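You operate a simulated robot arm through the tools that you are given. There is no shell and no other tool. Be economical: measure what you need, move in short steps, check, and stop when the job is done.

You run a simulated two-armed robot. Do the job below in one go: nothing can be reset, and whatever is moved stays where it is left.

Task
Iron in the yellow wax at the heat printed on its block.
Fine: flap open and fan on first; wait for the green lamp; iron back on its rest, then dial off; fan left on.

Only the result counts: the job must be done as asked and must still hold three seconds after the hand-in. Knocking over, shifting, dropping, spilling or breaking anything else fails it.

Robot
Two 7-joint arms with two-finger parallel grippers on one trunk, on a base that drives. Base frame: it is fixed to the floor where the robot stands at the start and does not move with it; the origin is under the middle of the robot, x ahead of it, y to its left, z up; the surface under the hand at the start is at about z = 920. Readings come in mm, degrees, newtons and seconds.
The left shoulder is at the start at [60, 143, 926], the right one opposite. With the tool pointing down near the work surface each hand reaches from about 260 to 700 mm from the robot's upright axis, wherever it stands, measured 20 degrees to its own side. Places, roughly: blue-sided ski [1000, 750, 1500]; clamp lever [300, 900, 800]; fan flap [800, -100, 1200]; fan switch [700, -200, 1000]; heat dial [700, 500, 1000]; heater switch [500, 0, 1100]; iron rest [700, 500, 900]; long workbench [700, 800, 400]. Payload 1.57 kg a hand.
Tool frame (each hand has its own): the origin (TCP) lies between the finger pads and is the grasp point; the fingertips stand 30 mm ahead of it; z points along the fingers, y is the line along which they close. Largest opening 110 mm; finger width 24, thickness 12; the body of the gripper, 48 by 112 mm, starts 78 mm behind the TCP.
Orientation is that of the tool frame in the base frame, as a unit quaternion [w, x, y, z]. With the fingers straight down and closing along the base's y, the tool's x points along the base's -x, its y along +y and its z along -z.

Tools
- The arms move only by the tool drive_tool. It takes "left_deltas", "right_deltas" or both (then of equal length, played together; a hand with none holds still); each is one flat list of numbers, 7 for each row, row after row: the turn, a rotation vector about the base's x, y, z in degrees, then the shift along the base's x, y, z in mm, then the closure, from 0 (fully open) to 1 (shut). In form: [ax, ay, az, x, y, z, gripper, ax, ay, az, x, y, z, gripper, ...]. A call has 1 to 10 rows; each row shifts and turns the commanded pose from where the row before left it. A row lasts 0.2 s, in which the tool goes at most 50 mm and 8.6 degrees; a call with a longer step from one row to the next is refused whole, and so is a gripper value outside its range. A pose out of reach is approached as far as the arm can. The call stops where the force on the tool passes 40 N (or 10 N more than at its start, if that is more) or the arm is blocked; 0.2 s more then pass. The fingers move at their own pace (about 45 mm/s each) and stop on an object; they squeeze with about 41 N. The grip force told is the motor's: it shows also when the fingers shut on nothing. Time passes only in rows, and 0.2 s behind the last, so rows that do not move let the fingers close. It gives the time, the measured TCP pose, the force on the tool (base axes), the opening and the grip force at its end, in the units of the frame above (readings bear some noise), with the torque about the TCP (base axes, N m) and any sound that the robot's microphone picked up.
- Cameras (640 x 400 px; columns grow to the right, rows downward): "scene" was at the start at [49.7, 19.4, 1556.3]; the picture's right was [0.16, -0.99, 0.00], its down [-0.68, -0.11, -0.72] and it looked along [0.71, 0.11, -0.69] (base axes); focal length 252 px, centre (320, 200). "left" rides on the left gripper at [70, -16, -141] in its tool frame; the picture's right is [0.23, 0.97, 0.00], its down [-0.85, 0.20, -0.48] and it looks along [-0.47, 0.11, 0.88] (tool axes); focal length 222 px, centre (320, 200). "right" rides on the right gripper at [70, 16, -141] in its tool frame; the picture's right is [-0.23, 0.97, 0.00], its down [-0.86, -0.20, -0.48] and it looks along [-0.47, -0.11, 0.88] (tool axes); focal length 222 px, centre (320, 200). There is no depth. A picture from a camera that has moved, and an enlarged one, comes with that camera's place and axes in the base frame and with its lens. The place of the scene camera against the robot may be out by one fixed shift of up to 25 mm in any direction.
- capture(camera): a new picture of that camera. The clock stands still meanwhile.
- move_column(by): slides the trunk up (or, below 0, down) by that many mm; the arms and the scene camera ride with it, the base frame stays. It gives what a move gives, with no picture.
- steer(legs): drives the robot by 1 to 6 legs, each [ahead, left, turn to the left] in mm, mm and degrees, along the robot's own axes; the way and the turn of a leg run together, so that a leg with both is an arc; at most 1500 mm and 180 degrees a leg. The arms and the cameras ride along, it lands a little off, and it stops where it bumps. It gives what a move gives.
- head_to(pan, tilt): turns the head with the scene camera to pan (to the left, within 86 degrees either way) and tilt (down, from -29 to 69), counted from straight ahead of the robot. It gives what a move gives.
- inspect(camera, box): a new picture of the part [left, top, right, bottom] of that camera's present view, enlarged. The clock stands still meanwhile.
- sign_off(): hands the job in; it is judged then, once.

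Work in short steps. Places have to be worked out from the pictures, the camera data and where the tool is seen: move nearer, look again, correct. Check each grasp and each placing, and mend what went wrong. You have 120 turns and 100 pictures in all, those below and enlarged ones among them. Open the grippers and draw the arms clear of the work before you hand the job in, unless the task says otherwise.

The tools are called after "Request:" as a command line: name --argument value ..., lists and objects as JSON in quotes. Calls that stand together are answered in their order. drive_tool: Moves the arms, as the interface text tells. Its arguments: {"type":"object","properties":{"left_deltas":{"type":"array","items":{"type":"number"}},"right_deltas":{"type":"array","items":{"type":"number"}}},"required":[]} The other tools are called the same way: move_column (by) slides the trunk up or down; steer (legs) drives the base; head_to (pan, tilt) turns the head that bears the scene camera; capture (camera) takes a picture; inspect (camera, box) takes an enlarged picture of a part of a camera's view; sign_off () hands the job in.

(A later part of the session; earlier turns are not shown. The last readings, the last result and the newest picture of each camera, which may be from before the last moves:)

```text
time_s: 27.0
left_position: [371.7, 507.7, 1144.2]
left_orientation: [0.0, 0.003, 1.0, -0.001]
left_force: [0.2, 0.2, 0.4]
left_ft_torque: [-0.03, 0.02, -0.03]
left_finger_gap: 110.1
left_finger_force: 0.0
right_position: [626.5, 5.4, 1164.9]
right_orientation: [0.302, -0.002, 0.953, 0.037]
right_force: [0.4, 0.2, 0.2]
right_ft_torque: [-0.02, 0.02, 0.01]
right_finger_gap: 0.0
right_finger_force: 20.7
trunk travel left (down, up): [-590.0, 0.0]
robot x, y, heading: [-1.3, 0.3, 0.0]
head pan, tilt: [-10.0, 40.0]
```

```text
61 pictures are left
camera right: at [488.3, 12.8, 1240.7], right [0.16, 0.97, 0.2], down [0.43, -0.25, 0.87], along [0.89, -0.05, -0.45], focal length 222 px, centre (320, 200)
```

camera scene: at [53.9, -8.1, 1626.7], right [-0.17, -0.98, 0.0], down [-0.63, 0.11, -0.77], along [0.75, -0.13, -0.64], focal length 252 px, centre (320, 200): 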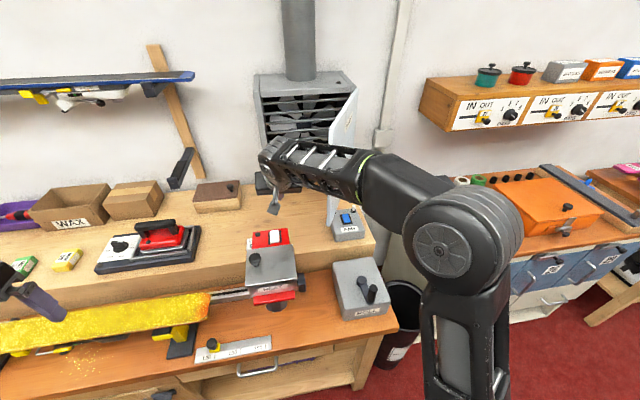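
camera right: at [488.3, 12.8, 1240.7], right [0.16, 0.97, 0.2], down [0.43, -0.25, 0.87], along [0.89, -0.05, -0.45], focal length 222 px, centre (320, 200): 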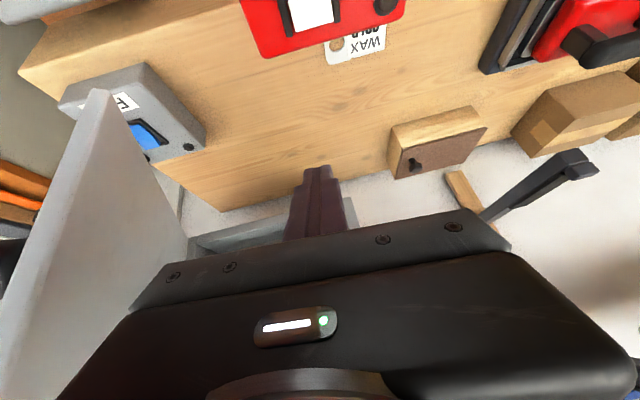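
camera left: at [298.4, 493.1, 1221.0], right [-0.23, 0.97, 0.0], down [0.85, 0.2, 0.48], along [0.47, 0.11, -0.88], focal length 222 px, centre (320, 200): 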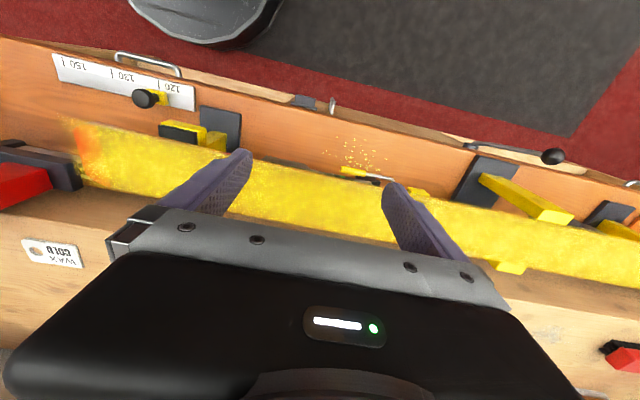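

Hand is inside the opening. I go a bit deeper and sweep right to push the flap wider.

Request:
drive_tool --right_deltas '[0, 0, 0, 40, -10, 0, 1, 0, 0, 0, 10, -30, 0, 1, 0, 0, 0, 0, -35, 0, 1, 0, 0, 0, 0, -35, 0, 1, 0, 0, 0, 0, -30, 0, 1, 0, 0, 0, 0, -30, 0, 1]'

Request:
capture --camera "scene"

Request:
capture --camera "right"

```text
time_s: 28.4
left_position: [370.7, 507.3, 1144.8]
left_orientation: [0.0, 0.003, 1.0, 0.0]
left_force: [-0.6, 0.0, -0.7]
left_ft_torque: [0.02, 0.02, -0.01]
left_finger_gap: 110.1
left_finger_force: 0.0
right_position: [675.3, -165.6, 1165.0]
right_orientation: [0.303, -0.003, 0.952, 0.037]
right_force: [0.1, -0.2, -0.9]
right_ft_torque: [0.0, -0.03, 0.0]
right_finger_gap: 0.2
right_finger_force: 21.2
trunk travel left (down, up): [-590.0, 0.0]
robot x, y, heading: [4.2, 1.6, -0.1]
head pan, tilt: [-10.0, 40.0]
```

```text
60 pictures are left
camera scene: at [52.0, -9.4, 1626.8], right [-0.17, -0.98, 0.0], down [-0.63, 0.11, -0.77], along [0.75, -0.13, -0.64], focal length 252 px, centre (320, 200)
```

scene: 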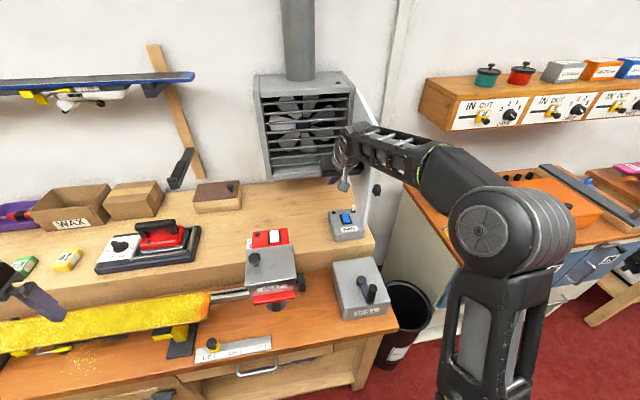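

```text
59 pictures are left
camera right: at [536.5, -157.0, 1242.0], right [0.16, 0.97, 0.2], down [0.43, -0.25, 0.87], along [0.89, -0.05, -0.45], focal length 222 px, centre (320, 200)
```

right: 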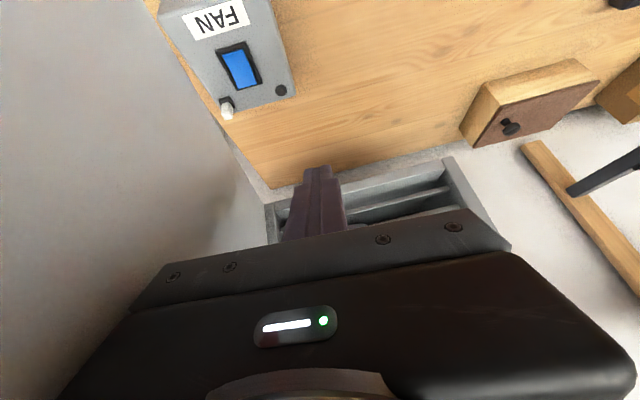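

The flap now stands near 90°. One more small push, then check.

Request:
drive_tool --right_deltas '[0, 0, 0, 0, -25, 0, 1, 0, 0, 0, 0, -25, 0, 1, 0, 0, 0, -5, 30, 0, 1, 0, 0, 0, -5, 35, 0, 1]'

Request:
capture --camera "scene"

Request:
capture --camera "right"

```text
time_s: 29.4
left_position: [371.5, 507.8, 1144.9]
left_orientation: [0.001, 0.002, 1.0, -0.001]
left_force: [0.9, 0.0, -0.6]
left_ft_torque: [0.01, 0.01, 0.0]
left_finger_gap: 110.2
left_finger_force: 0.0
right_position: [665.7, -150.0, 1167.8]
right_orientation: [0.302, -0.001, 0.953, 0.036]
right_force: [-0.2, 0.8, 0.6]
right_ft_torque: [-0.01, -0.02, -0.05]
right_finger_gap: 0.1
right_finger_force: 21.8
trunk travel left (down, up): [-590.0, 0.0]
robot x, y, heading: [1.8, -1.8, -0.2]
head pan, tilt: [-10.0, 40.0]
```

```text
58 pictures are left
camera scene: at [52.3, -7.9, 1626.8], right [-0.17, -0.98, 0.0], down [-0.63, 0.11, -0.77], along [0.75, -0.13, -0.64], focal length 252 px, centre (320, 200)
```

scene: 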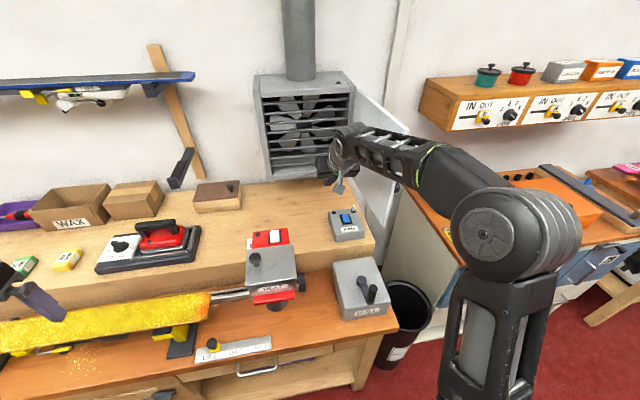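

```text
57 pictures are left
camera right: at [527.4, -142.4, 1243.8], right [0.16, 0.97, 0.2], down [0.43, -0.25, 0.87], along [0.89, -0.06, -0.45], focal length 222 px, centre (320, 200)
```

right: 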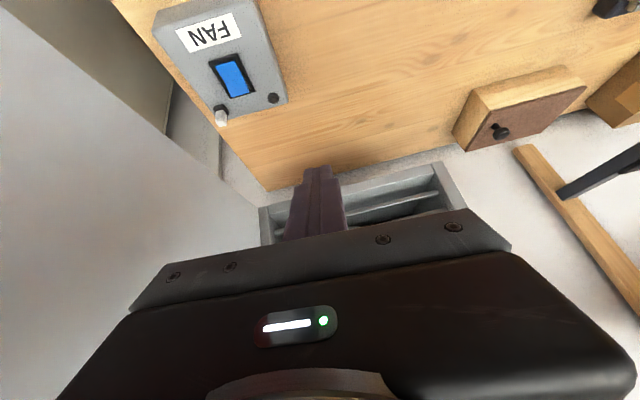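

Flap is beyond 90° and the switch is clear. Rocker estimated at (685, -221, 975). I approach above it with a slight lean to the left and look again.

Request:
drive_tool --right_deltas '[-7, 0, 0, 0, 0, -30, 1, -7, 0, 0, 0, -10, -30, 1, 0, 0, 0, 0, -20, -30, 1, 0, 0, 0, 0, -15, -10, 1]'

Request:
capture --camera "right"

Request:
inspect --camera "scene" --box '[300, 180, 400, 260]'

```text
time_s: 30.4
left_position: [371.0, 507.2, 1145.3]
left_orientation: [0.0, 0.002, 1.0, 0.0]
left_force: [-0.4, -1.1, -0.9]
left_ft_torque: [-0.01, -0.03, 0.02]
left_finger_gap: 110.0
left_finger_force: 0.0
right_position: [665.6, -194.2, 1064.1]
right_orientation: [0.299, -0.039, 0.95, -0.081]
right_force: [-0.4, 0.7, 0.4]
right_ft_torque: [-0.04, 0.03, 0.01]
right_finger_gap: 0.2
right_finger_force: 21.4
trunk travel left (down, up): [-590.0, 0.0]
robot x, y, heading: [1.6, 0.6, -0.4]
head pan, tilt: [-10.0, 40.0]
```

```text
56 pictures are left
camera right: at [526.4, -168.1, 1137.2], right [0.16, 0.99, -0.04], down [0.43, -0.03, 0.9], along [0.89, -0.16, -0.43], focal length 222 px, centre (320, 200)
```

right: 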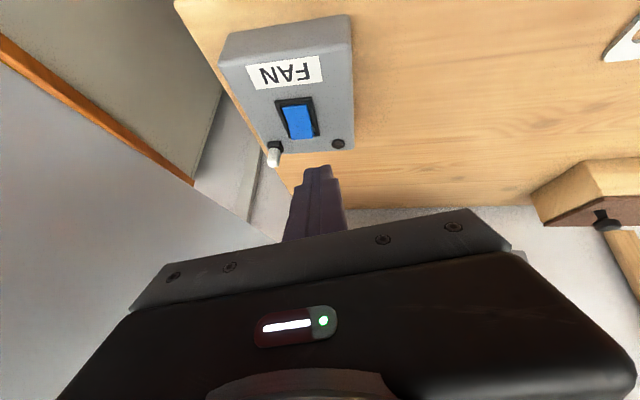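

```text
5.00 times, centred on (350, 220) of scene
camera zoom: at [52.0, -8.6, 1626.8], right [-0.17, -0.98, 0.0], down [-0.63, 0.11, -0.77], along [0.75, -0.13, -0.64], focal length 1259 px, centre (170, 100)
```

zoom: 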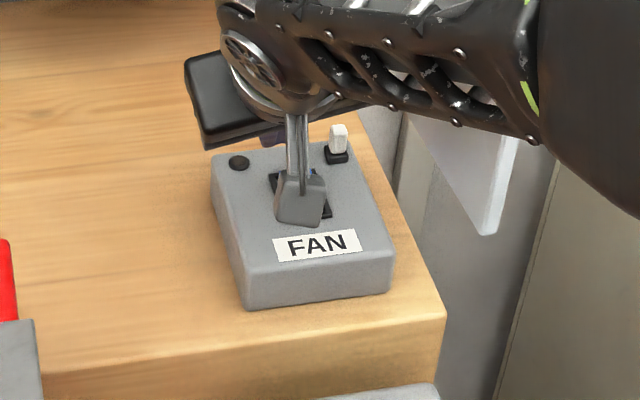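

Refined: rocker centre (686, -223, 972), raised far end about x=698. I move over that end and press down.

Request:
drive_tool --right_deltas '[0, 0, 0, 26, -22, -14, 1, 0, 0, 0, 0, -1, -20, 1, 0, 0, 0, 0, 0, -12, 1, 0, 0, 0, 0, 0, -8, 1, 0, 0, 0, 0, 0, -6, 1]'

Request:
capture --camera "right"

```text
time_s: 31.6
left_position: [370.5, 507.8, 1145.8]
left_orientation: [0.0, 0.002, 1.0, 0.0]
left_force: [-0.2, 0.5, -0.3]
left_ft_torque: [0.0, -0.01, 0.04]
left_finger_gap: 109.9
left_finger_force: 0.1
right_position: [692.0, -218.3, 1004.6]
right_orientation: [0.3, -0.039, 0.95, -0.081]
right_force: [0.1, 0.2, 0.2]
right_ft_torque: [-0.01, 0.0, -0.02]
right_finger_gap: 0.2
right_finger_force: 21.4
trunk travel left (down, up): [-590.0, 0.0]
robot x, y, heading: [-5.3, -2.0, -0.1]
head pan, tilt: [-10.0, 40.0]
```

```text
54 pictures are left
camera right: at [552.9, -191.4, 1077.6], right [0.16, 0.99, -0.04], down [0.43, -0.03, 0.9], along [0.89, -0.16, -0.43], focal length 222 px, centre (320, 200)
```

right: 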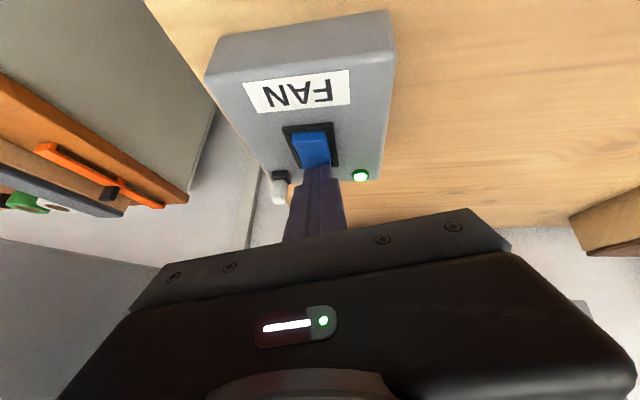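

Fan lamp lit green: the fan is on. I retreat the right arm up, back and to a safe tucked pose.

Request:
drive_tool --right_deltas '[0, 0, 0, 0, 5, 40, 1, 0, 0, 0, -20, 10, 40, 1, 0, 0, 0, -40, 10, 40, 1, 0, 0, 0, -45, 0, 10, 1, 7, 0, 0, -45, 0, 0, 1, 7, 4, 0, -45, 0, 0, 1, 0, 8, 0, -45, -10, 0, 1, 0, 8, 0, -40, -10, 0, 1, 0, 8, 0, -40, -20, 0, 1, 0, 8, 0, -30, -20, 0, 0.6]'

Request:
head_to --pan 10 --tilt 40

Request:
capture --camera "scene"

```text
refused: row 3 steps farther than a row can; nothing moved
```

```text
time_s: 32.4
left_position: [370.5, 507.5, 1143.6]
left_orientation: [0.001, 0.003, 1.0, 0.0]
left_force: [-0.7, 0.5, -0.3]
left_ft_torque: [-0.01, -0.01, 0.02]
left_finger_gap: 109.7
left_finger_force: 0.0
right_position: [690.9, -216.3, 1005.8]
right_orientation: [0.301, -0.038, 0.95, -0.08]
right_force: [0.0, -0.1, -0.4]
right_ft_torque: [-0.01, -0.02, 0.03]
right_finger_gap: 0.0
right_finger_force: 21.6
trunk travel left (down, up): [-590.0, 0.0]
robot x, y, heading: [3.3, -1.2, -0.1]
head pan, tilt: [10.0, 40.0]
```

```text
53 pictures are left
camera scene: at [52.3, 21.0, 1626.8], right [0.17, -0.98, 0.0], down [-0.63, -0.11, -0.77], along [0.75, 0.13, -0.64], focal length 252 px, centre (320, 200)
```

scene: 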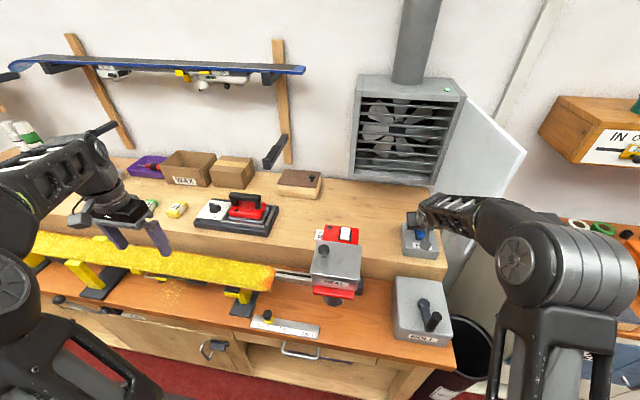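

One step was too long; the exhaust lamp is also green. I resend the retreat with shorter steps.

Request:
drive_tool --right_deltas '[0, 0, 0, 0, 5, 40, 1, 0, 0, 0, -20, 10, 40, 1, 0, 0, 0, -30, 10, 35, 1, 0, 0, 0, -45, 0, 10, 1, 7, 0, 0, -45, 0, 0, 1, 7, 0, 0, -45, 0, 0, 1, 0, 8, 0, -45, -10, 0, 1, 0, 8, 0, -40, -10, 0, 1, 0, 8, 0, -40, -20, 0, 1, 0, 8, 0, -30, -20, 0, 0.6]'

Request:
capture --camera "scene"

```text
time_s: 34.6
left_position: [371.1, 506.2, 1143.5]
left_orientation: [0.0, 0.003, 1.0, -0.001]
left_force: [-0.4, -0.4, 0.0]
left_ft_torque: [0.01, -0.01, 0.0]
left_finger_gap: 109.9
left_finger_force: 0.0
right_position: [352.3, -254.6, 1130.0]
right_orientation: [0.028, 0.008, 0.999, 0.036]
right_force: [0.7, 0.9, 0.2]
right_ft_torque: [0.01, -0.01, -0.01]
right_finger_gap: 31.8
right_finger_force: 0.1
trunk travel left (down, up): [-590.0, 0.0]
robot x, y, heading: [0.6, 2.1, 0.1]
head pan, tilt: [10.0, 40.0]
```

```text
52 pictures are left
camera scene: at [52.5, 20.9, 1626.8], right [0.17, -0.98, 0.0], down [-0.63, -0.11, -0.77], along [0.75, 0.13, -0.64], focal length 252 px, centre (320, 200)
```

scene: 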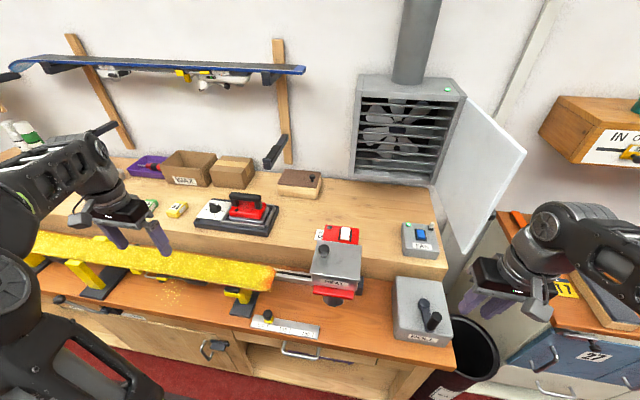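

Flap open, fan on. I raise the right hand and drive left 350 mm to face the iron.

Request:
drive_tool --right_deltas '[0, 0, 0, -20, 0, 40, 0.6, 0, 0, 0, -10, 0, 40, 0.6]'

Request:
steer --legs '[[0, 350, 0]]'

Request:
head_to --pan 25 --tilt 45

Request:
capture --camera "scene"

```text
time_s: 35.2
left_position: [370.5, 511.1, 1143.9]
left_orientation: [0.0, 0.002, 1.0, -0.001]
left_force: [0.0, 0.2, 0.3]
left_ft_torque: [-0.07, 0.0, 0.0]
left_finger_gap: 110.2
left_finger_force: 0.0
right_position: [328.4, -247.3, 1194.6]
right_orientation: [0.027, 0.006, 0.999, 0.035]
right_force: [0.3, -0.4, 0.0]
right_ft_torque: [0.04, 0.03, -0.03]
right_finger_gap: 44.0
right_finger_force: 0.1
right hand out of reach, approached as far as the arm can: row 2
trunk travel left (down, up): [-590.0, 0.0]
robot x, y, heading: [-1.4, -0.8, -0.2]
head pan, tilt: [10.0, 40.0]
```

```text
time_s: 37.4
left_position: [369.1, 852.3, 1146.0]
left_orientation: [0.0, 0.001, 1.0, 0.0]
left_force: [0.6, -0.1, -0.1]
left_ft_torque: [0.0, 0.01, -0.01]
left_finger_gap: 109.9
left_finger_force: 0.2
right_position: [329.2, 91.2, 1194.6]
right_orientation: [0.028, 0.008, 0.999, 0.035]
right_force: [-0.5, 0.3, 0.7]
right_ft_torque: [-0.03, -0.04, 0.0]
right_finger_gap: 43.9
right_finger_force: 0.0
trunk travel left (down, up): [-590.0, 0.0]
robot x, y, heading: [2.5, 339.4, 0.1]
head pan, tilt: [10.0, 40.0]
```

```text
time_s: 38.2
left_position: [369.0, 850.0, 1145.0]
left_orientation: [-0.001, 0.002, 1.0, 0.001]
left_force: [-0.2, 1.0, -0.3]
left_ft_torque: [0.0, 0.01, -0.02]
left_finger_gap: 109.9
left_finger_force: 0.0
right_position: [328.6, 90.4, 1194.0]
right_orientation: [0.028, 0.007, 0.999, 0.035]
right_force: [0.0, -0.5, -0.2]
right_ft_torque: [0.0, 0.01, -0.04]
right_finger_gap: 43.8
right_finger_force: 0.0
trunk travel left (down, up): [-590.0, 0.0]
robot x, y, heading: [-2.1, 341.9, 0.2]
head pan, tilt: [25.0, 45.0]
```

```text
51 pictures are left
camera scene: at [42.2, 383.8, 1619.6], right [0.42, -0.91, 0.0], down [-0.64, -0.3, -0.71], along [0.64, 0.3, -0.71], focal length 252 px, centre (320, 200)
```

scene: 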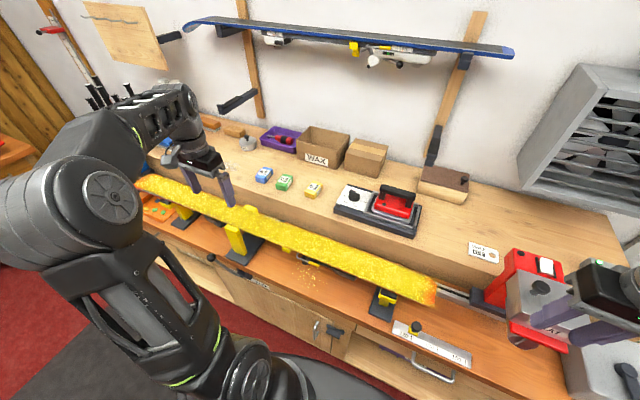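

The ski runs from about y≈215 to 1490 at x≈490. I bring the left hand above the dial to see the rest closely.

Request:
drive_tool --left_deltas '[0, 0, 0, 20, -44, 0, 0, 0, 0, 0, 22, -44, 0, 0, 0, 0, 0, 22, -44, 0, 0, 0, 0, 0, 22, -44, 0, 0, 0, 0, 0, 22, -44, 0, 0, 0, 0, 0, 22, -44, 0, 0, 0, 0, 0, 22, -44, 0, 0, 0, 0, 0, 22, -40, 0, 0]'

Request:
capture --camera "left"

Request:
capture --camera "scene"

```text
time_s: 40.0
left_position: [541.6, 500.4, 1146.1]
left_orientation: [-0.001, 0.002, 1.0, 0.0]
left_force: [-0.9, -0.1, -0.6]
left_ft_torque: [0.01, -0.03, -0.01]
left_finger_gap: 109.7
left_finger_force: 0.1
right_position: [330.0, 87.7, 1193.7]
right_orientation: [0.028, 0.007, 0.999, 0.036]
right_force: [1.2, 0.0, 0.1]
right_ft_torque: [0.01, 0.05, 0.03]
right_finger_gap: 43.9
right_finger_force: 0.1
trunk travel left (down, up): [-590.0, 0.0]
robot x, y, heading: [0.7, 343.8, -0.1]
head pan, tilt: [25.0, 45.0]
```

```text
50 pictures are left
camera left: at [471.9, 483.8, 1287.0], right [-0.22, 0.97, 0.0], down [0.86, 0.2, 0.48], along [0.47, 0.11, -0.88], focal length 222 px, centre (320, 200)
```

left: 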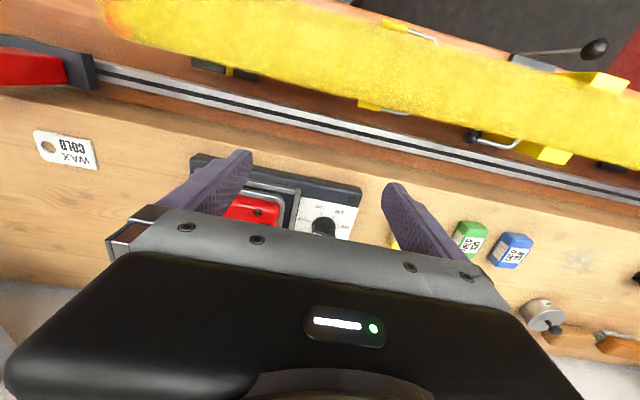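

```text
49 pictures are left
camera scene: at [42.8, 381.8, 1619.6], right [0.42, -0.91, 0.0], down [-0.64, -0.3, -0.71], along [0.64, 0.3, -0.71], focal length 252 px, centre (320, 200)
```

scene: 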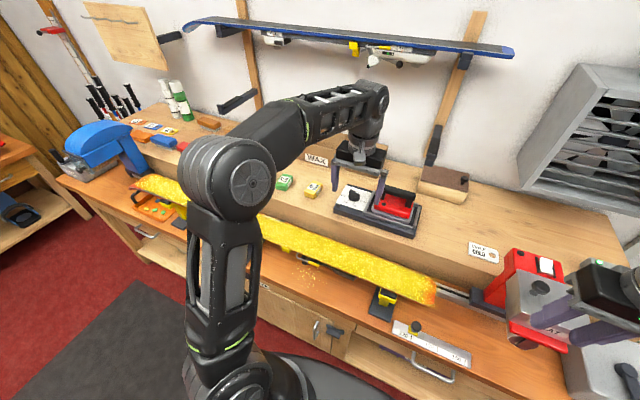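

I zoom on the dial in the hand view.

Request:
inspect --camera "left" --box '[240, 170, 400, 260]'

Request:
inspect --camera "scene" --box '[325, 165, 435, 245]'

```text
4.00 times, centred on (320, 215) of left
camera zoom: at [471.9, 483.8, 1287.0], right [-0.22, 0.97, 0.0], down [0.86, 0.2, 0.48], along [0.47, 0.11, -0.88], focal length 888 px, centre (320, 140)
```

zoom: 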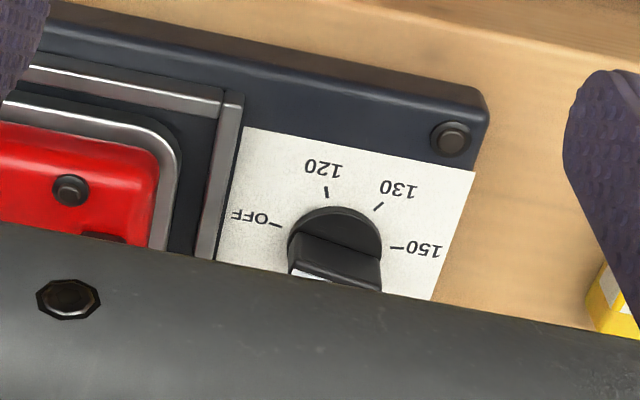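

```text
5.00 times, centred on (380, 205) of scene
camera zoom: at [42.8, 381.8, 1619.6], right [0.42, -0.91, 0.0], down [-0.64, -0.3, -0.71], along [0.64, 0.3, -0.71], focal length 1259 px, centre (20, 175)
```

zoom: 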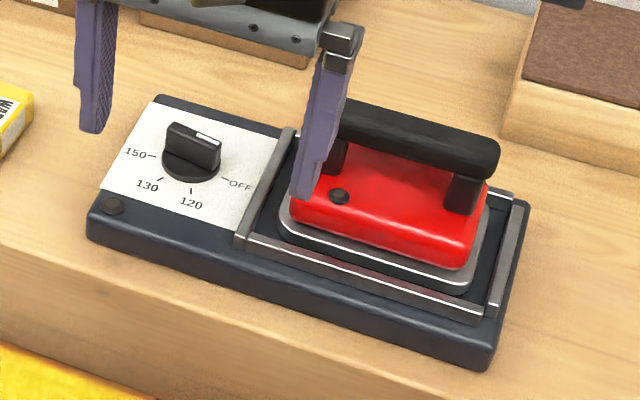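

Dial: pointer at OFF (toward -y), 120 is about 62° clockwise of it; dial centre ≈(702, 545). That is at the reach limit, so I turn the base right 28° to bring the left shoulder forward.

Request:
steer --legs '[[0, 60, 0], [0, 0, -28]]'

Request:
head_to --pan 50 --tilt 50

Request:
capture --camera "scene"

```text
time_s: 42.4
left_position: [552.4, 288.9, 1145.4]
left_orientation: [0.0, 0.244, 0.97, 0.0]
left_force: [0.2, 0.7, -1.1]
left_ft_torque: [-0.01, -0.01, 0.0]
left_finger_gap: 109.9
left_finger_force: 0.1
right_position: [171.5, 25.6, 1194.3]
right_orientation: [0.037, 0.248, 0.968, 0.026]
right_force: [0.5, -0.2, -0.4]
right_ft_torque: [0.0, -0.01, 0.01]
right_finger_gap: 43.9
right_finger_force: 0.1
trunk travel left (down, up): [-590.0, 0.0]
robot x, y, heading: [0.5, 406.2, -27.9]
head pan, tilt: [25.0, 45.0]
```

```text
time_s: 43.3
left_position: [553.3, 288.9, 1145.6]
left_orientation: [0.001, 0.244, 0.97, 0.0]
left_force: [0.6, -1.0, -0.4]
left_ft_torque: [0.01, 0.02, -0.01]
left_finger_gap: 110.2
left_finger_force: 0.1
right_position: [171.6, 25.1, 1193.7]
right_orientation: [0.036, 0.249, 0.967, 0.028]
right_force: [-0.6, 0.4, 0.4]
right_ft_torque: [-0.03, 0.0, 0.0]
right_finger_gap: 43.9
right_finger_force: 0.1
trunk travel left (down, up): [-590.0, 0.0]
robot x, y, heading: [-0.1, 402.7, -27.9]
head pan, tilt: [50.0, 50.0]
```

```text
46 pictures are left
camera scene: at [43.4, 451.8, 1612.6], right [0.37, -0.93, 0.0], down [-0.71, -0.29, -0.64], along [0.6, 0.24, -0.77], focal length 252 px, centre (320, 200)
```

scene: 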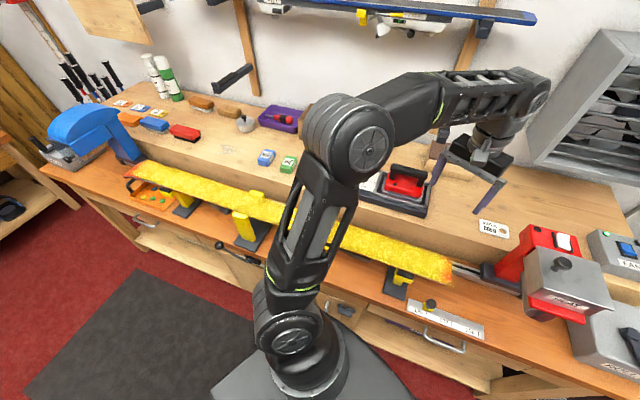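

Base turned fine; left shoulder now near (120, 502). I move the left hand above the dial, yawed so the fingers close along x.

Request:
drive_tool --left_deltas '[0, 0, -7.75, 18, 32, 0, 0.5, 0, 0, -7.75, 18, 32, 0, 0.5, 0, 0, -7.75, 18, 32, 0, 0.5, 0, 0, -7.75, 18, 32, 0, 0.5, 0, 0, -7.75, 18, 32, -5, 0.5, 0, 0, -7.75, 18, 32, -15, 0.5, 0, 0, -7.75, 18, 32, -20, 0.5, 0, 0, -7.75, 17, 32, -25, 0.5]'

Request:
capture --camera "left"

Request:
inspect --camera "scene" --box '[320, 110, 480, 230]'

```text
time_s: 45.1
left_position: [698.7, 545.9, 1080.7]
left_orientation: [0.0, 0.71, 0.704, -0.001]
left_force: [0.8, 0.0, -0.1]
left_ft_torque: [-0.05, 0.01, -0.02]
left_finger_gap: 55.1
left_finger_force: 0.0
right_position: [172.2, 26.3, 1194.5]
right_orientation: [0.035, 0.249, 0.967, 0.027]
right_force: [-0.3, 0.1, 0.5]
right_ft_torque: [-0.01, 0.01, -0.02]
right_finger_gap: 44.3
right_finger_force: 0.0
trunk travel left (down, up): [-590.0, 0.0]
robot x, y, heading: [-0.3, 405.2, -27.9]
head pan, tilt: [50.0, 50.0]
```

```text
45 pictures are left
camera left: at [683.5, 616.0, 1222.3], right [0.98, 0.22, 0.0], down [0.19, -0.86, 0.48], along [0.1, -0.47, -0.88], focal length 222 px, centre (320, 200)
```

left: 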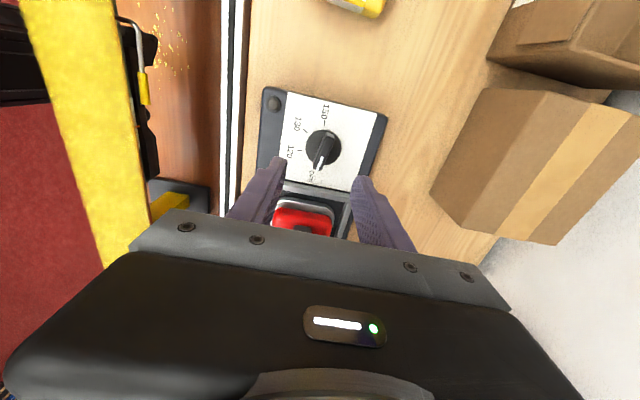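

```text
3.33 times, centred on (400, 170) of scene
camera zoom: at [44.5, 452.8, 1612.6], right [0.37, -0.93, 0.0], down [-0.71, -0.29, -0.64], along [0.6, 0.24, -0.77], focal length 839 px, centre (53, 300)
```

zoom: 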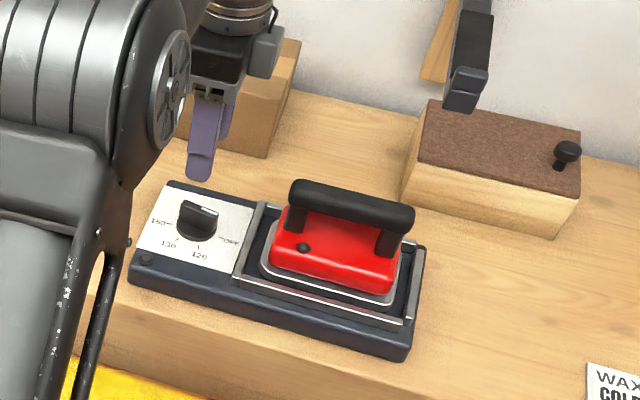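

Dial centre confirmed near (701, 548). I zoom to get the bar angle precisely.

Request:
inspect --camera "left" --box '[256, 80, 396, 200]'

```text
3.33 times, centred on (326, 140) of left
camera zoom: at [683.5, 616.0, 1222.3], right [0.98, 0.22, 0.0], down [0.19, -0.86, 0.48], along [0.1, -0.47, -0.88], focal length 740 px, centre (300, 400)
```

zoom: 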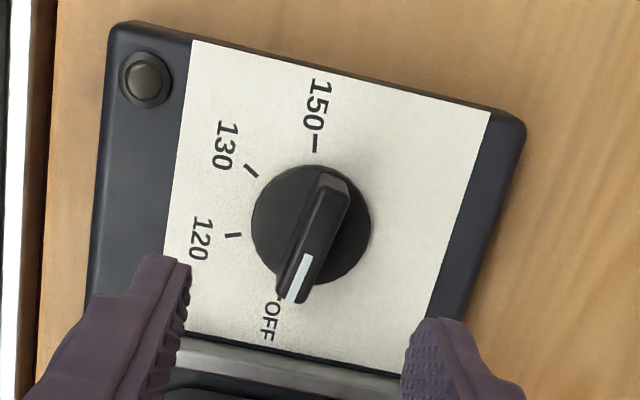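

Bar lies ~5° off the y axis; centre (702.5, 546). I align, descend to just above the disc and grip.

Request:
drive_tool --left_deltas '[0, 0, -4.5, 4, 0, -30, 0.5, 0, 0, 0, 0, 0, -30, 0.5, 0, 0, 0, 0, 0, -15, 0.5, 0, 0, 0, 0, 0, -10, 0.5, 0, 0, 0, 0, 0, 0, 0.75, 0, 0, 0, 0, 0, 0, 0.9, 0, 0, 0, 0, 0, 0, 1, 0, 0, 0, 0, 0, 0, 1]'

Request:
inspect --camera "left" --box '[220, 60, 440, 240]'

```text
time_s: 46.9
left_position: [703.0, 545.6, 994.8]
left_orientation: [0.001, 0.737, 0.676, 0.0]
left_force: [16.2, 0.2, 0.7]
left_ft_torque: [-0.09, -0.08, -0.52]
left_finger_gap: 13.8
left_finger_force: 25.6
right_position: [171.9, 24.9, 1194.3]
right_orientation: [0.035, 0.249, 0.967, 0.027]
right_force: [-0.3, -0.5, 0.2]
right_ft_torque: [-0.01, 0.05, 0.0]
right_finger_gap: 44.1
right_finger_force: 0.0
trunk travel left (down, up): [-590.0, 0.0]
robot x, y, heading: [-1.0, 402.5, -27.7]
head pan, tilt: [50.0, 50.0]
```

```text
2.22 times, centred on (330, 150) of left
camera zoom: at [692.8, 615.2, 1136.5], right [0.99, 0.14, 0.0], down [0.13, -0.87, 0.48], along [0.07, -0.47, -0.88], focal length 494 px, centre (298, 311)
```

zoom: 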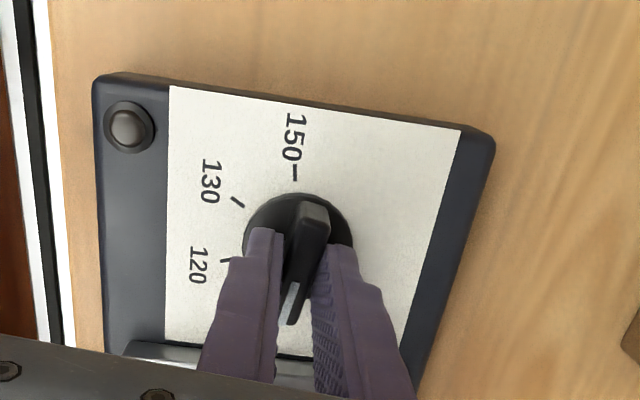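

The bar is held. I turn it clockwise by ~60° to 120.

Request:
drive_tool --left_deltas '[0, 0, 0, -1.5, 0, 0, 1, 0, 0, -7.6, 0, 0, 0, 1, 0, 0, -7.6, 0, 0, 0, 1, 0, 0, -7.6, 0, 0, 0, 1, 0, 0, -7.6, 0, 0, 0, 1, 0, 0, -7.6, 0, 0, 0, 1, 0, 0, -7.6, 0, 0, 0, 1, 0, 0, -7.6, 0, 0, 0, 1, 0, 0, -7.4, 0, 0, 0, 1]'

Request:
capture --camera "left"

Request:
inspect --camera "scene" --box '[320, 130, 440, 220]'

```text
time_s: 48.9
left_position: [702.3, 543.2, 994.7]
left_orientation: [0.0, 0.977, 0.212, 0.002]
left_force: [28.0, -6.8, 4.8]
left_ft_torque: [-0.04, -0.49, -0.01]
left_finger_gap: 11.8
left_finger_force: 29.1
right_position: [174.3, 24.8, 1192.9]
right_orientation: [0.034, 0.249, 0.967, 0.028]
right_force: [-0.1, 0.4, -0.2]
right_ft_torque: [-0.04, 0.01, 0.02]
right_finger_gap: 43.9
right_finger_force: 0.1
trunk travel left (down, up): [-590.0, 0.0]
robot x, y, heading: [-1.8, 404.6, -27.7]
head pan, tilt: [50.0, 50.0]
```

```text
41 pictures are left
camera left: at [758.0, 587.1, 1136.4], right [0.61, -0.79, 0.0], down [-0.7, -0.54, 0.48], along [-0.37, -0.29, -0.88], focal length 222 px, centre (320, 200)
```

left: 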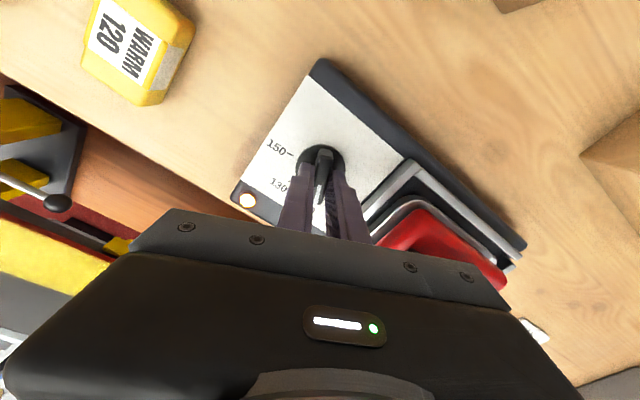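

```text
4.44 times, centred on (380, 175) of scene
camera zoom: at [47.0, 450.8, 1612.5], right [0.37, -0.93, 0.0], down [-0.71, -0.29, -0.64], along [0.59, 0.24, -0.77], focal length 1119 px, centre (53, 311)
```

zoom: 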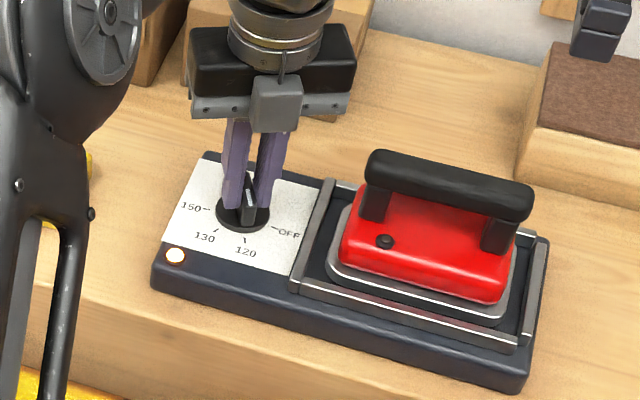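

The corner lamp lit amber: heating. I release and lift to verify the pointer position.

Request:
drive_tool --left_deltas '[0, 0, 0, 0, 0, 0, 0.7, 0, 0, 0, 0, 0, 0, 0.5, 0, 0, 0, 0, 0, 40, 0.5, 0, 0, 0, 0, 0, 40, 0.5]'

Request:
inspect --camera "left" --box '[200, 60, 440, 230]'

Request:
inspect --camera "scene" --box '[320, 130, 440, 220]'

```text
time_s: 49.9
left_position: [698.2, 545.8, 1076.7]
left_orientation: [-0.002, 0.977, 0.213, 0.0]
left_force: [0.7, 0.4, 0.7]
left_ft_torque: [-0.01, -0.01, 0.0]
left_finger_gap: 54.7
left_finger_force: 0.1
right_position: [172.3, 25.3, 1194.1]
right_orientation: [0.036, 0.25, 0.967, 0.027]
right_force: [0.0, 0.4, -0.3]
right_ft_torque: [-0.04, 0.01, 0.01]
right_finger_gap: 43.9
right_finger_force: 0.1
trunk travel left (down, up): [-590.0, 0.0]
robot x, y, heading: [2.6, 407.0, -28.0]
head pan, tilt: [50.0, 50.0]
```

```text
2.35 times, centred on (320, 145) of left
camera zoom: at [754.7, 589.6, 1217.7], right [0.61, -0.79, 0.0], down [-0.69, -0.54, 0.48], along [-0.38, -0.29, -0.88], focal length 523 px, centre (320, 329)
```

zoom: 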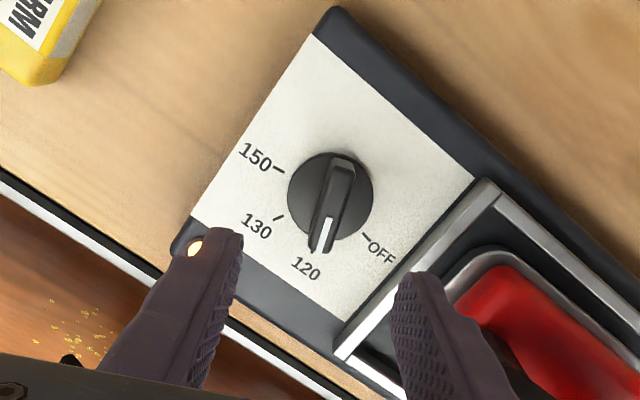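

```text
4.44 times, centred on (380, 175) of scene
camera zoom: at [43.4, 451.7, 1612.6], right [0.37, -0.93, 0.0], down [-0.71, -0.29, -0.64], along [0.6, 0.24, -0.77], focal length 1119 px, centre (53, 311)
```

zoom: 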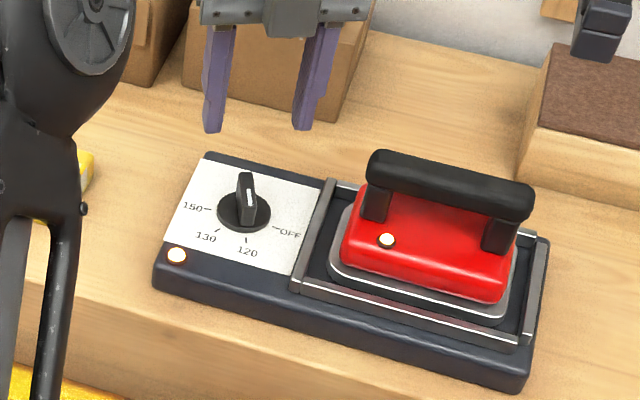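

Pointer is at 120 and both lamps glow amber. While it heats, I move the left hand over the iron, yawed along its handle.

Request:
drive_tool --left_deltas '[0, 0, 7.5, 3, -10, 25, 0.3, 0, 0, 7.5, 3, -15, 25, 0.3, 0, 0, 7.5, 3, -20, 0, 0.3, 0, 0, 7.5, 3, -20, 0, 0.3, 0, 0, 7.5, 4, -20, 0, 0.3, 0, 0, 7.5, 4, -20, 0, 0.3, 0, 0, 7.5, 4, -20, 0, 0.3, 0, 0, 7.5, 4, -20, 0, 0.3]'

Request:
capture --camera "left"

Request:
capture --camera "scene"

```text
time_s: 51.7
left_position: [695.2, 467.5, 1116.2]
left_orientation: [0.008, 0.86, 0.511, 0.01]
left_force: [0.0, 0.7, 0.2]
left_ft_torque: [0.0, 0.0, -0.03]
left_finger_gap: 77.3
left_finger_force: 0.0
left hand out of reach, approached as far as the arm can: row 1, 2, 3, 4, 5, 6, 7, 8
right_position: [171.0, 24.4, 1194.8]
right_orientation: [0.035, 0.25, 0.967, 0.028]
right_force: [0.7, 0.2, -0.4]
right_ft_torque: [0.01, -0.01, -0.01]
right_finger_gap: 44.0
right_finger_force: 0.1
trunk travel left (down, up): [-590.0, 0.0]
robot x, y, heading: [2.6, 401.9, -27.8]
head pan, tilt: [50.0, 50.0]
```

```text
37 pictures are left
camera left: at [710.6, 537.6, 1257.0], right [0.96, -0.27, 0.03], down [-0.25, -0.84, 0.48], along [-0.11, -0.46, -0.88], focal length 222 px, centre (320, 200)
```

left: 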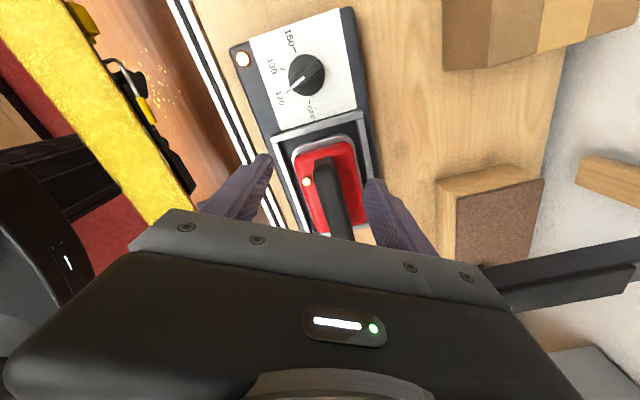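

```text
36 pictures are left
camera scene: at [43.4, 451.8, 1612.6], right [0.37, -0.93, 0.0], down [-0.71, -0.29, -0.64], along [0.6, 0.24, -0.77], focal length 252 px, centre (320, 200)
```

scene: 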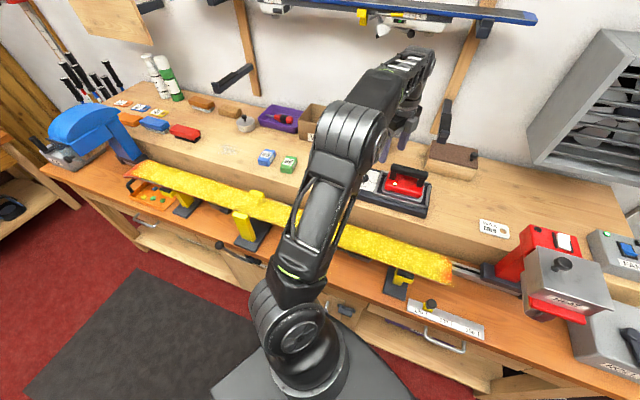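

Reach is limiting at this height, so I turn the base another 20° right to bring the left shoulder closer to the iron.

Request:
steer --legs '[[0, 0, -20]]'

Request:
drive_tool --left_deltas '[0, 0, 7.2, 0, 15, -5, 0.3, 0, 0, 7.2, 0, 25, 0, 0.3, 0, 0, 7.2, 5, 30, 0, 0.3, 0, 0, 7.2, 8, 30, 0, 0.3, 0, 0, 7.2, 8, 30, 0, 0.3, 0, 0, 7.2, 8, 30, 0, 0.3]'

Request:
capture --camera "left"

```text
time_s: 53.1
left_position: [674.9, 226.3, 1116.8]
left_orientation: [0.01, 0.936, 0.352, 0.009]
left_force: [0.8, 0.1, 0.0]
left_ft_torque: [0.02, 0.04, -0.01]
left_finger_gap: 77.0
left_finger_force: 0.1
right_position: [31.5, -10.7, 1194.0]
right_orientation: [0.04, 0.414, 0.909, 0.021]
right_force: [-0.3, 0.2, 0.1]
right_ft_torque: [0.01, -0.04, 0.0]
right_finger_gap: 43.6
right_finger_force: 0.0
trunk travel left (down, up): [-590.0, 0.0]
robot x, y, heading: [0.5, 404.0, -48.2]
head pan, tilt: [50.0, 50.0]
```

```text
time_s: 54.5
left_position: [703.8, 387.5, 1111.3]
left_orientation: [0.006, 0.74, 0.672, 0.011]
left_force: [-0.2, 0.3, 0.0]
left_ft_torque: [-0.04, -0.01, 0.04]
left_finger_gap: 76.9
left_finger_force: 0.0
right_position: [31.7, -9.5, 1193.5]
right_orientation: [0.04, 0.414, 0.909, 0.021]
right_force: [0.8, 0.3, 0.4]
right_ft_torque: [-0.03, 0.02, -0.01]
right_finger_gap: 44.1
right_finger_force: 0.1
trunk travel left (down, up): [-590.0, 0.0]
robot x, y, heading: [0.1, 404.9, -48.0]
head pan, tilt: [50.0, 50.0]
```

```text
35 pictures are left
camera left: at [691.0, 456.8, 1252.3], right [0.99, 0.13, 0.03], down [0.11, -0.87, 0.48], along [0.09, -0.47, -0.88], focal length 222 px, centre (320, 200)
```

left: 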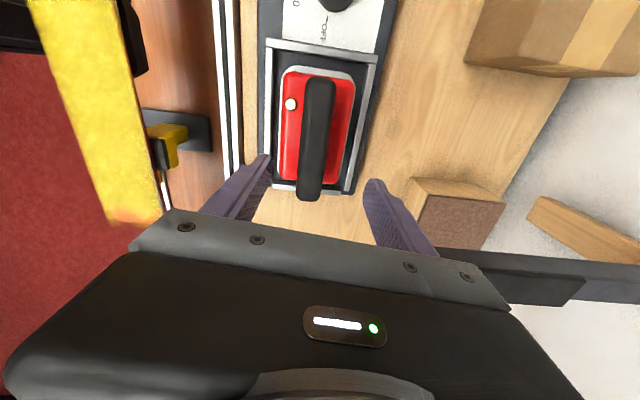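

Handle centre ≈ (700, 402), axis nearly along y. I straighten the yaw, centre over it, and check the lamps.

Request:
drive_tool --left_deltas '[0, 0, 8, -4, 14, -10, 0.3, 0, 0, 0, 0, 0, 0, 0.3]'

Request:
inspect --camera "left" --box '[220, 0, 420, 220]'

Request:
inspect --camera "scene" --box '[380, 100, 540, 240]'

```text
time_s: 55.1
left_position: [701.0, 398.7, 1101.8]
left_orientation: [0.006, 0.692, 0.722, 0.013]
left_force: [0.2, 0.6, -0.8]
left_ft_torque: [0.02, 0.0, 0.0]
left_finger_gap: 77.0
left_finger_force: 0.1
right_position: [32.1, -10.6, 1194.7]
right_orientation: [0.04, 0.414, 0.909, 0.02]
right_force: [-0.3, 0.2, -0.1]
right_ft_torque: [0.03, 0.0, -0.02]
right_finger_gap: 44.0
right_finger_force: 0.0
trunk travel left (down, up): [-590.0, 0.0]
robot x, y, heading: [-0.2, 402.9, -48.1]
head pan, tilt: [50.0, 50.0]
```

```text
1.82 times, centred on (320, 110) of left
camera zoom: at [677.3, 466.6, 1242.7], right [0.96, 0.27, 0.03], down [0.23, -0.85, 0.48], along [0.15, -0.45, -0.88], focal length 404 px, centre (320, 364)
```

zoom: 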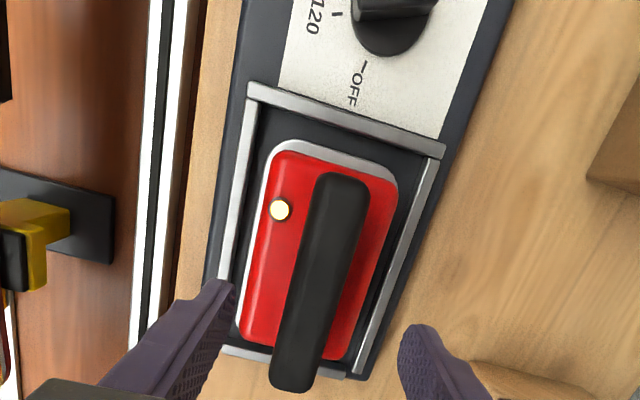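

```text
2.86 times, centred on (460, 170) of scene
camera zoom: at [55.4, 433.3, 1612.6], right [0.03, -1.0, 0.0], down [-0.77, -0.03, -0.64], along [0.64, 0.02, -0.77], focal length 719 px, centre (-80, 286)
```

zoom: 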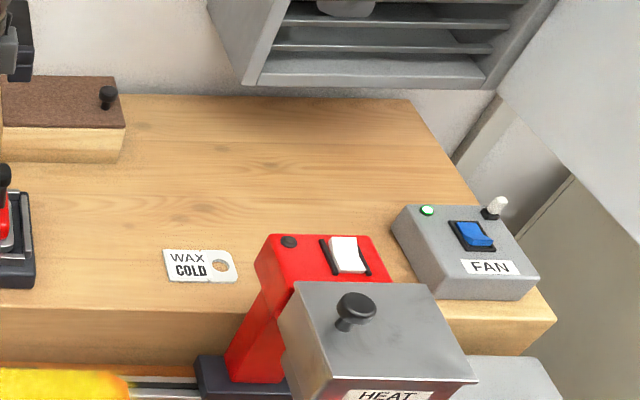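

Lamp still amber. I lower the open fingers around the handle without gripping hard yet, then check from the scene view.

Request:
drive_tool --left_deltas '[0, 0, 0, -2.5, 2, -25, 0.3, 0, 0, 0, 0, 0, -20, 0.3, 0, 0, 0, 0, 0, -10, 0.3, 0, 0, 0, 0, 0, -5, 0.3]'

Request:
head_to --pan 72 --tilt 45

Request:
capture --camera "scene"

Request:
capture --camera "left"

```text
time_s: 56.1
left_position: [697.8, 402.8, 1039.5]
left_orientation: [0.006, 0.692, 0.722, 0.012]
left_force: [0.0, -0.6, 0.2]
left_ft_torque: [0.0, 0.01, -0.02]
left_finger_gap: 77.0
left_finger_force: 0.0
right_position: [30.7, -11.8, 1194.1]
right_orientation: [0.04, 0.414, 0.909, 0.021]
right_force: [0.0, -0.4, -0.3]
right_ft_torque: [0.0, -0.02, 0.01]
right_finger_gap: 44.2
right_finger_force: 0.0
trunk travel left (down, up): [-590.0, 0.0]
robot x, y, heading: [-2.3, 401.9, -48.0]
head pan, tilt: [50.0, 50.0]
```

```text
time_s: 57.0
left_position: [696.7, 403.3, 1039.9]
left_orientation: [0.005, 0.692, 0.722, 0.011]
left_force: [-0.3, 0.7, -0.2]
left_ft_torque: [0.03, 0.0, 0.0]
left_finger_gap: 77.0
left_finger_force: 0.2
right_position: [30.2, -10.9, 1194.4]
right_orientation: [0.041, 0.414, 0.909, 0.021]
right_force: [-0.4, -0.2, -0.9]
right_ft_torque: [0.02, 0.0, -0.03]
right_finger_gap: 43.9
right_finger_force: 0.0
trunk travel left (down, up): [-590.0, 0.0]
robot x, y, heading: [0.8, 397.7, -48.1]
head pan, tilt: [72.0, 45.0]
```

```text
32 pictures are left
camera scene: at [52.8, 464.2, 1619.5], right [0.41, -0.91, 0.0], down [-0.65, -0.29, -0.71], along [0.65, 0.29, -0.71], focal length 252 px, centre (320, 200)
```

scene: 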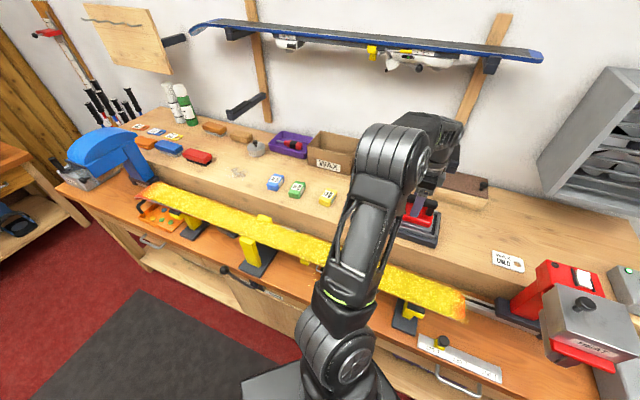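

```text
31 pictures are left
camera left: at [675.0, 470.2, 1180.8], right [0.96, 0.27, 0.03], down [0.22, -0.85, 0.48], along [0.15, -0.45, -0.88], focal length 222 px, centre (320, 200)
```

left: 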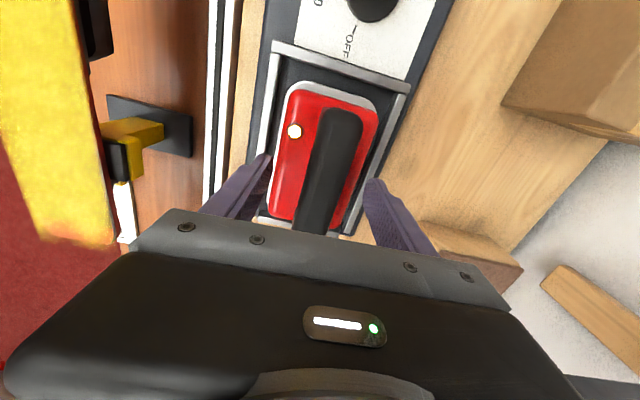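

TCP at 1040 seems to bracket the bar. I close gently and watch the opening.

Request:
drive_tool --left_deltas '[0, 0, 0, 0, 0, 0, 0.6, 0, 0, 0, 0, 0, 0, 0.8, 0, 0, 0, 0, 0, 0, 1, 0, 0, 0, 0, 0, 0, 1, 0, 0, 0, 0, 0, 0, 1]'

Request:
inspect --camera "left" --box '[220, 0, 420, 220]'

```text
time_s: 58.2
left_position: [697.1, 403.6, 1039.7]
left_orientation: [0.004, 0.693, 0.721, 0.011]
left_force: [-0.7, 1.8, 1.1]
left_ft_torque: [-0.12, 0.33, -0.21]
left_finger_gap: 27.6
left_finger_force: 30.9
right_position: [32.2, -10.6, 1195.0]
right_orientation: [0.04, 0.414, 0.909, 0.021]
right_force: [0.1, 0.0, 0.0]
right_ft_torque: [-0.02, 0.0, -0.01]
right_finger_gap: 44.1
right_finger_force: 0.1
trunk travel left (down, up): [-590.0, 0.0]
robot x, y, heading: [-1.4, 401.7, -48.3]
head pan, tilt: [72.0, 45.0]
```

```text
1.82 times, centred on (320, 110) of left
camera zoom: at [674.7, 470.4, 1180.9], right [0.96, 0.27, 0.02], down [0.22, -0.85, 0.48], along [0.15, -0.45, -0.88], focal length 404 px, centre (320, 364)
```

zoom: 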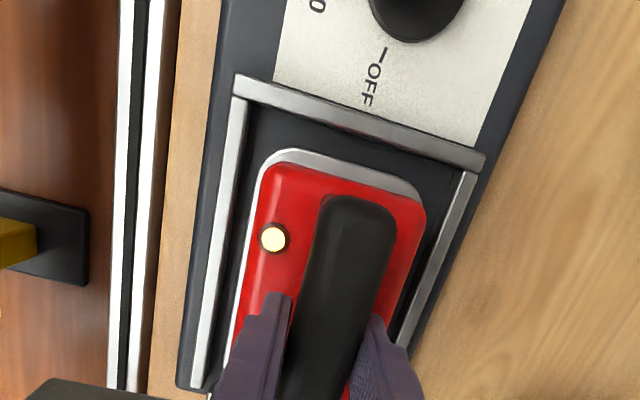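

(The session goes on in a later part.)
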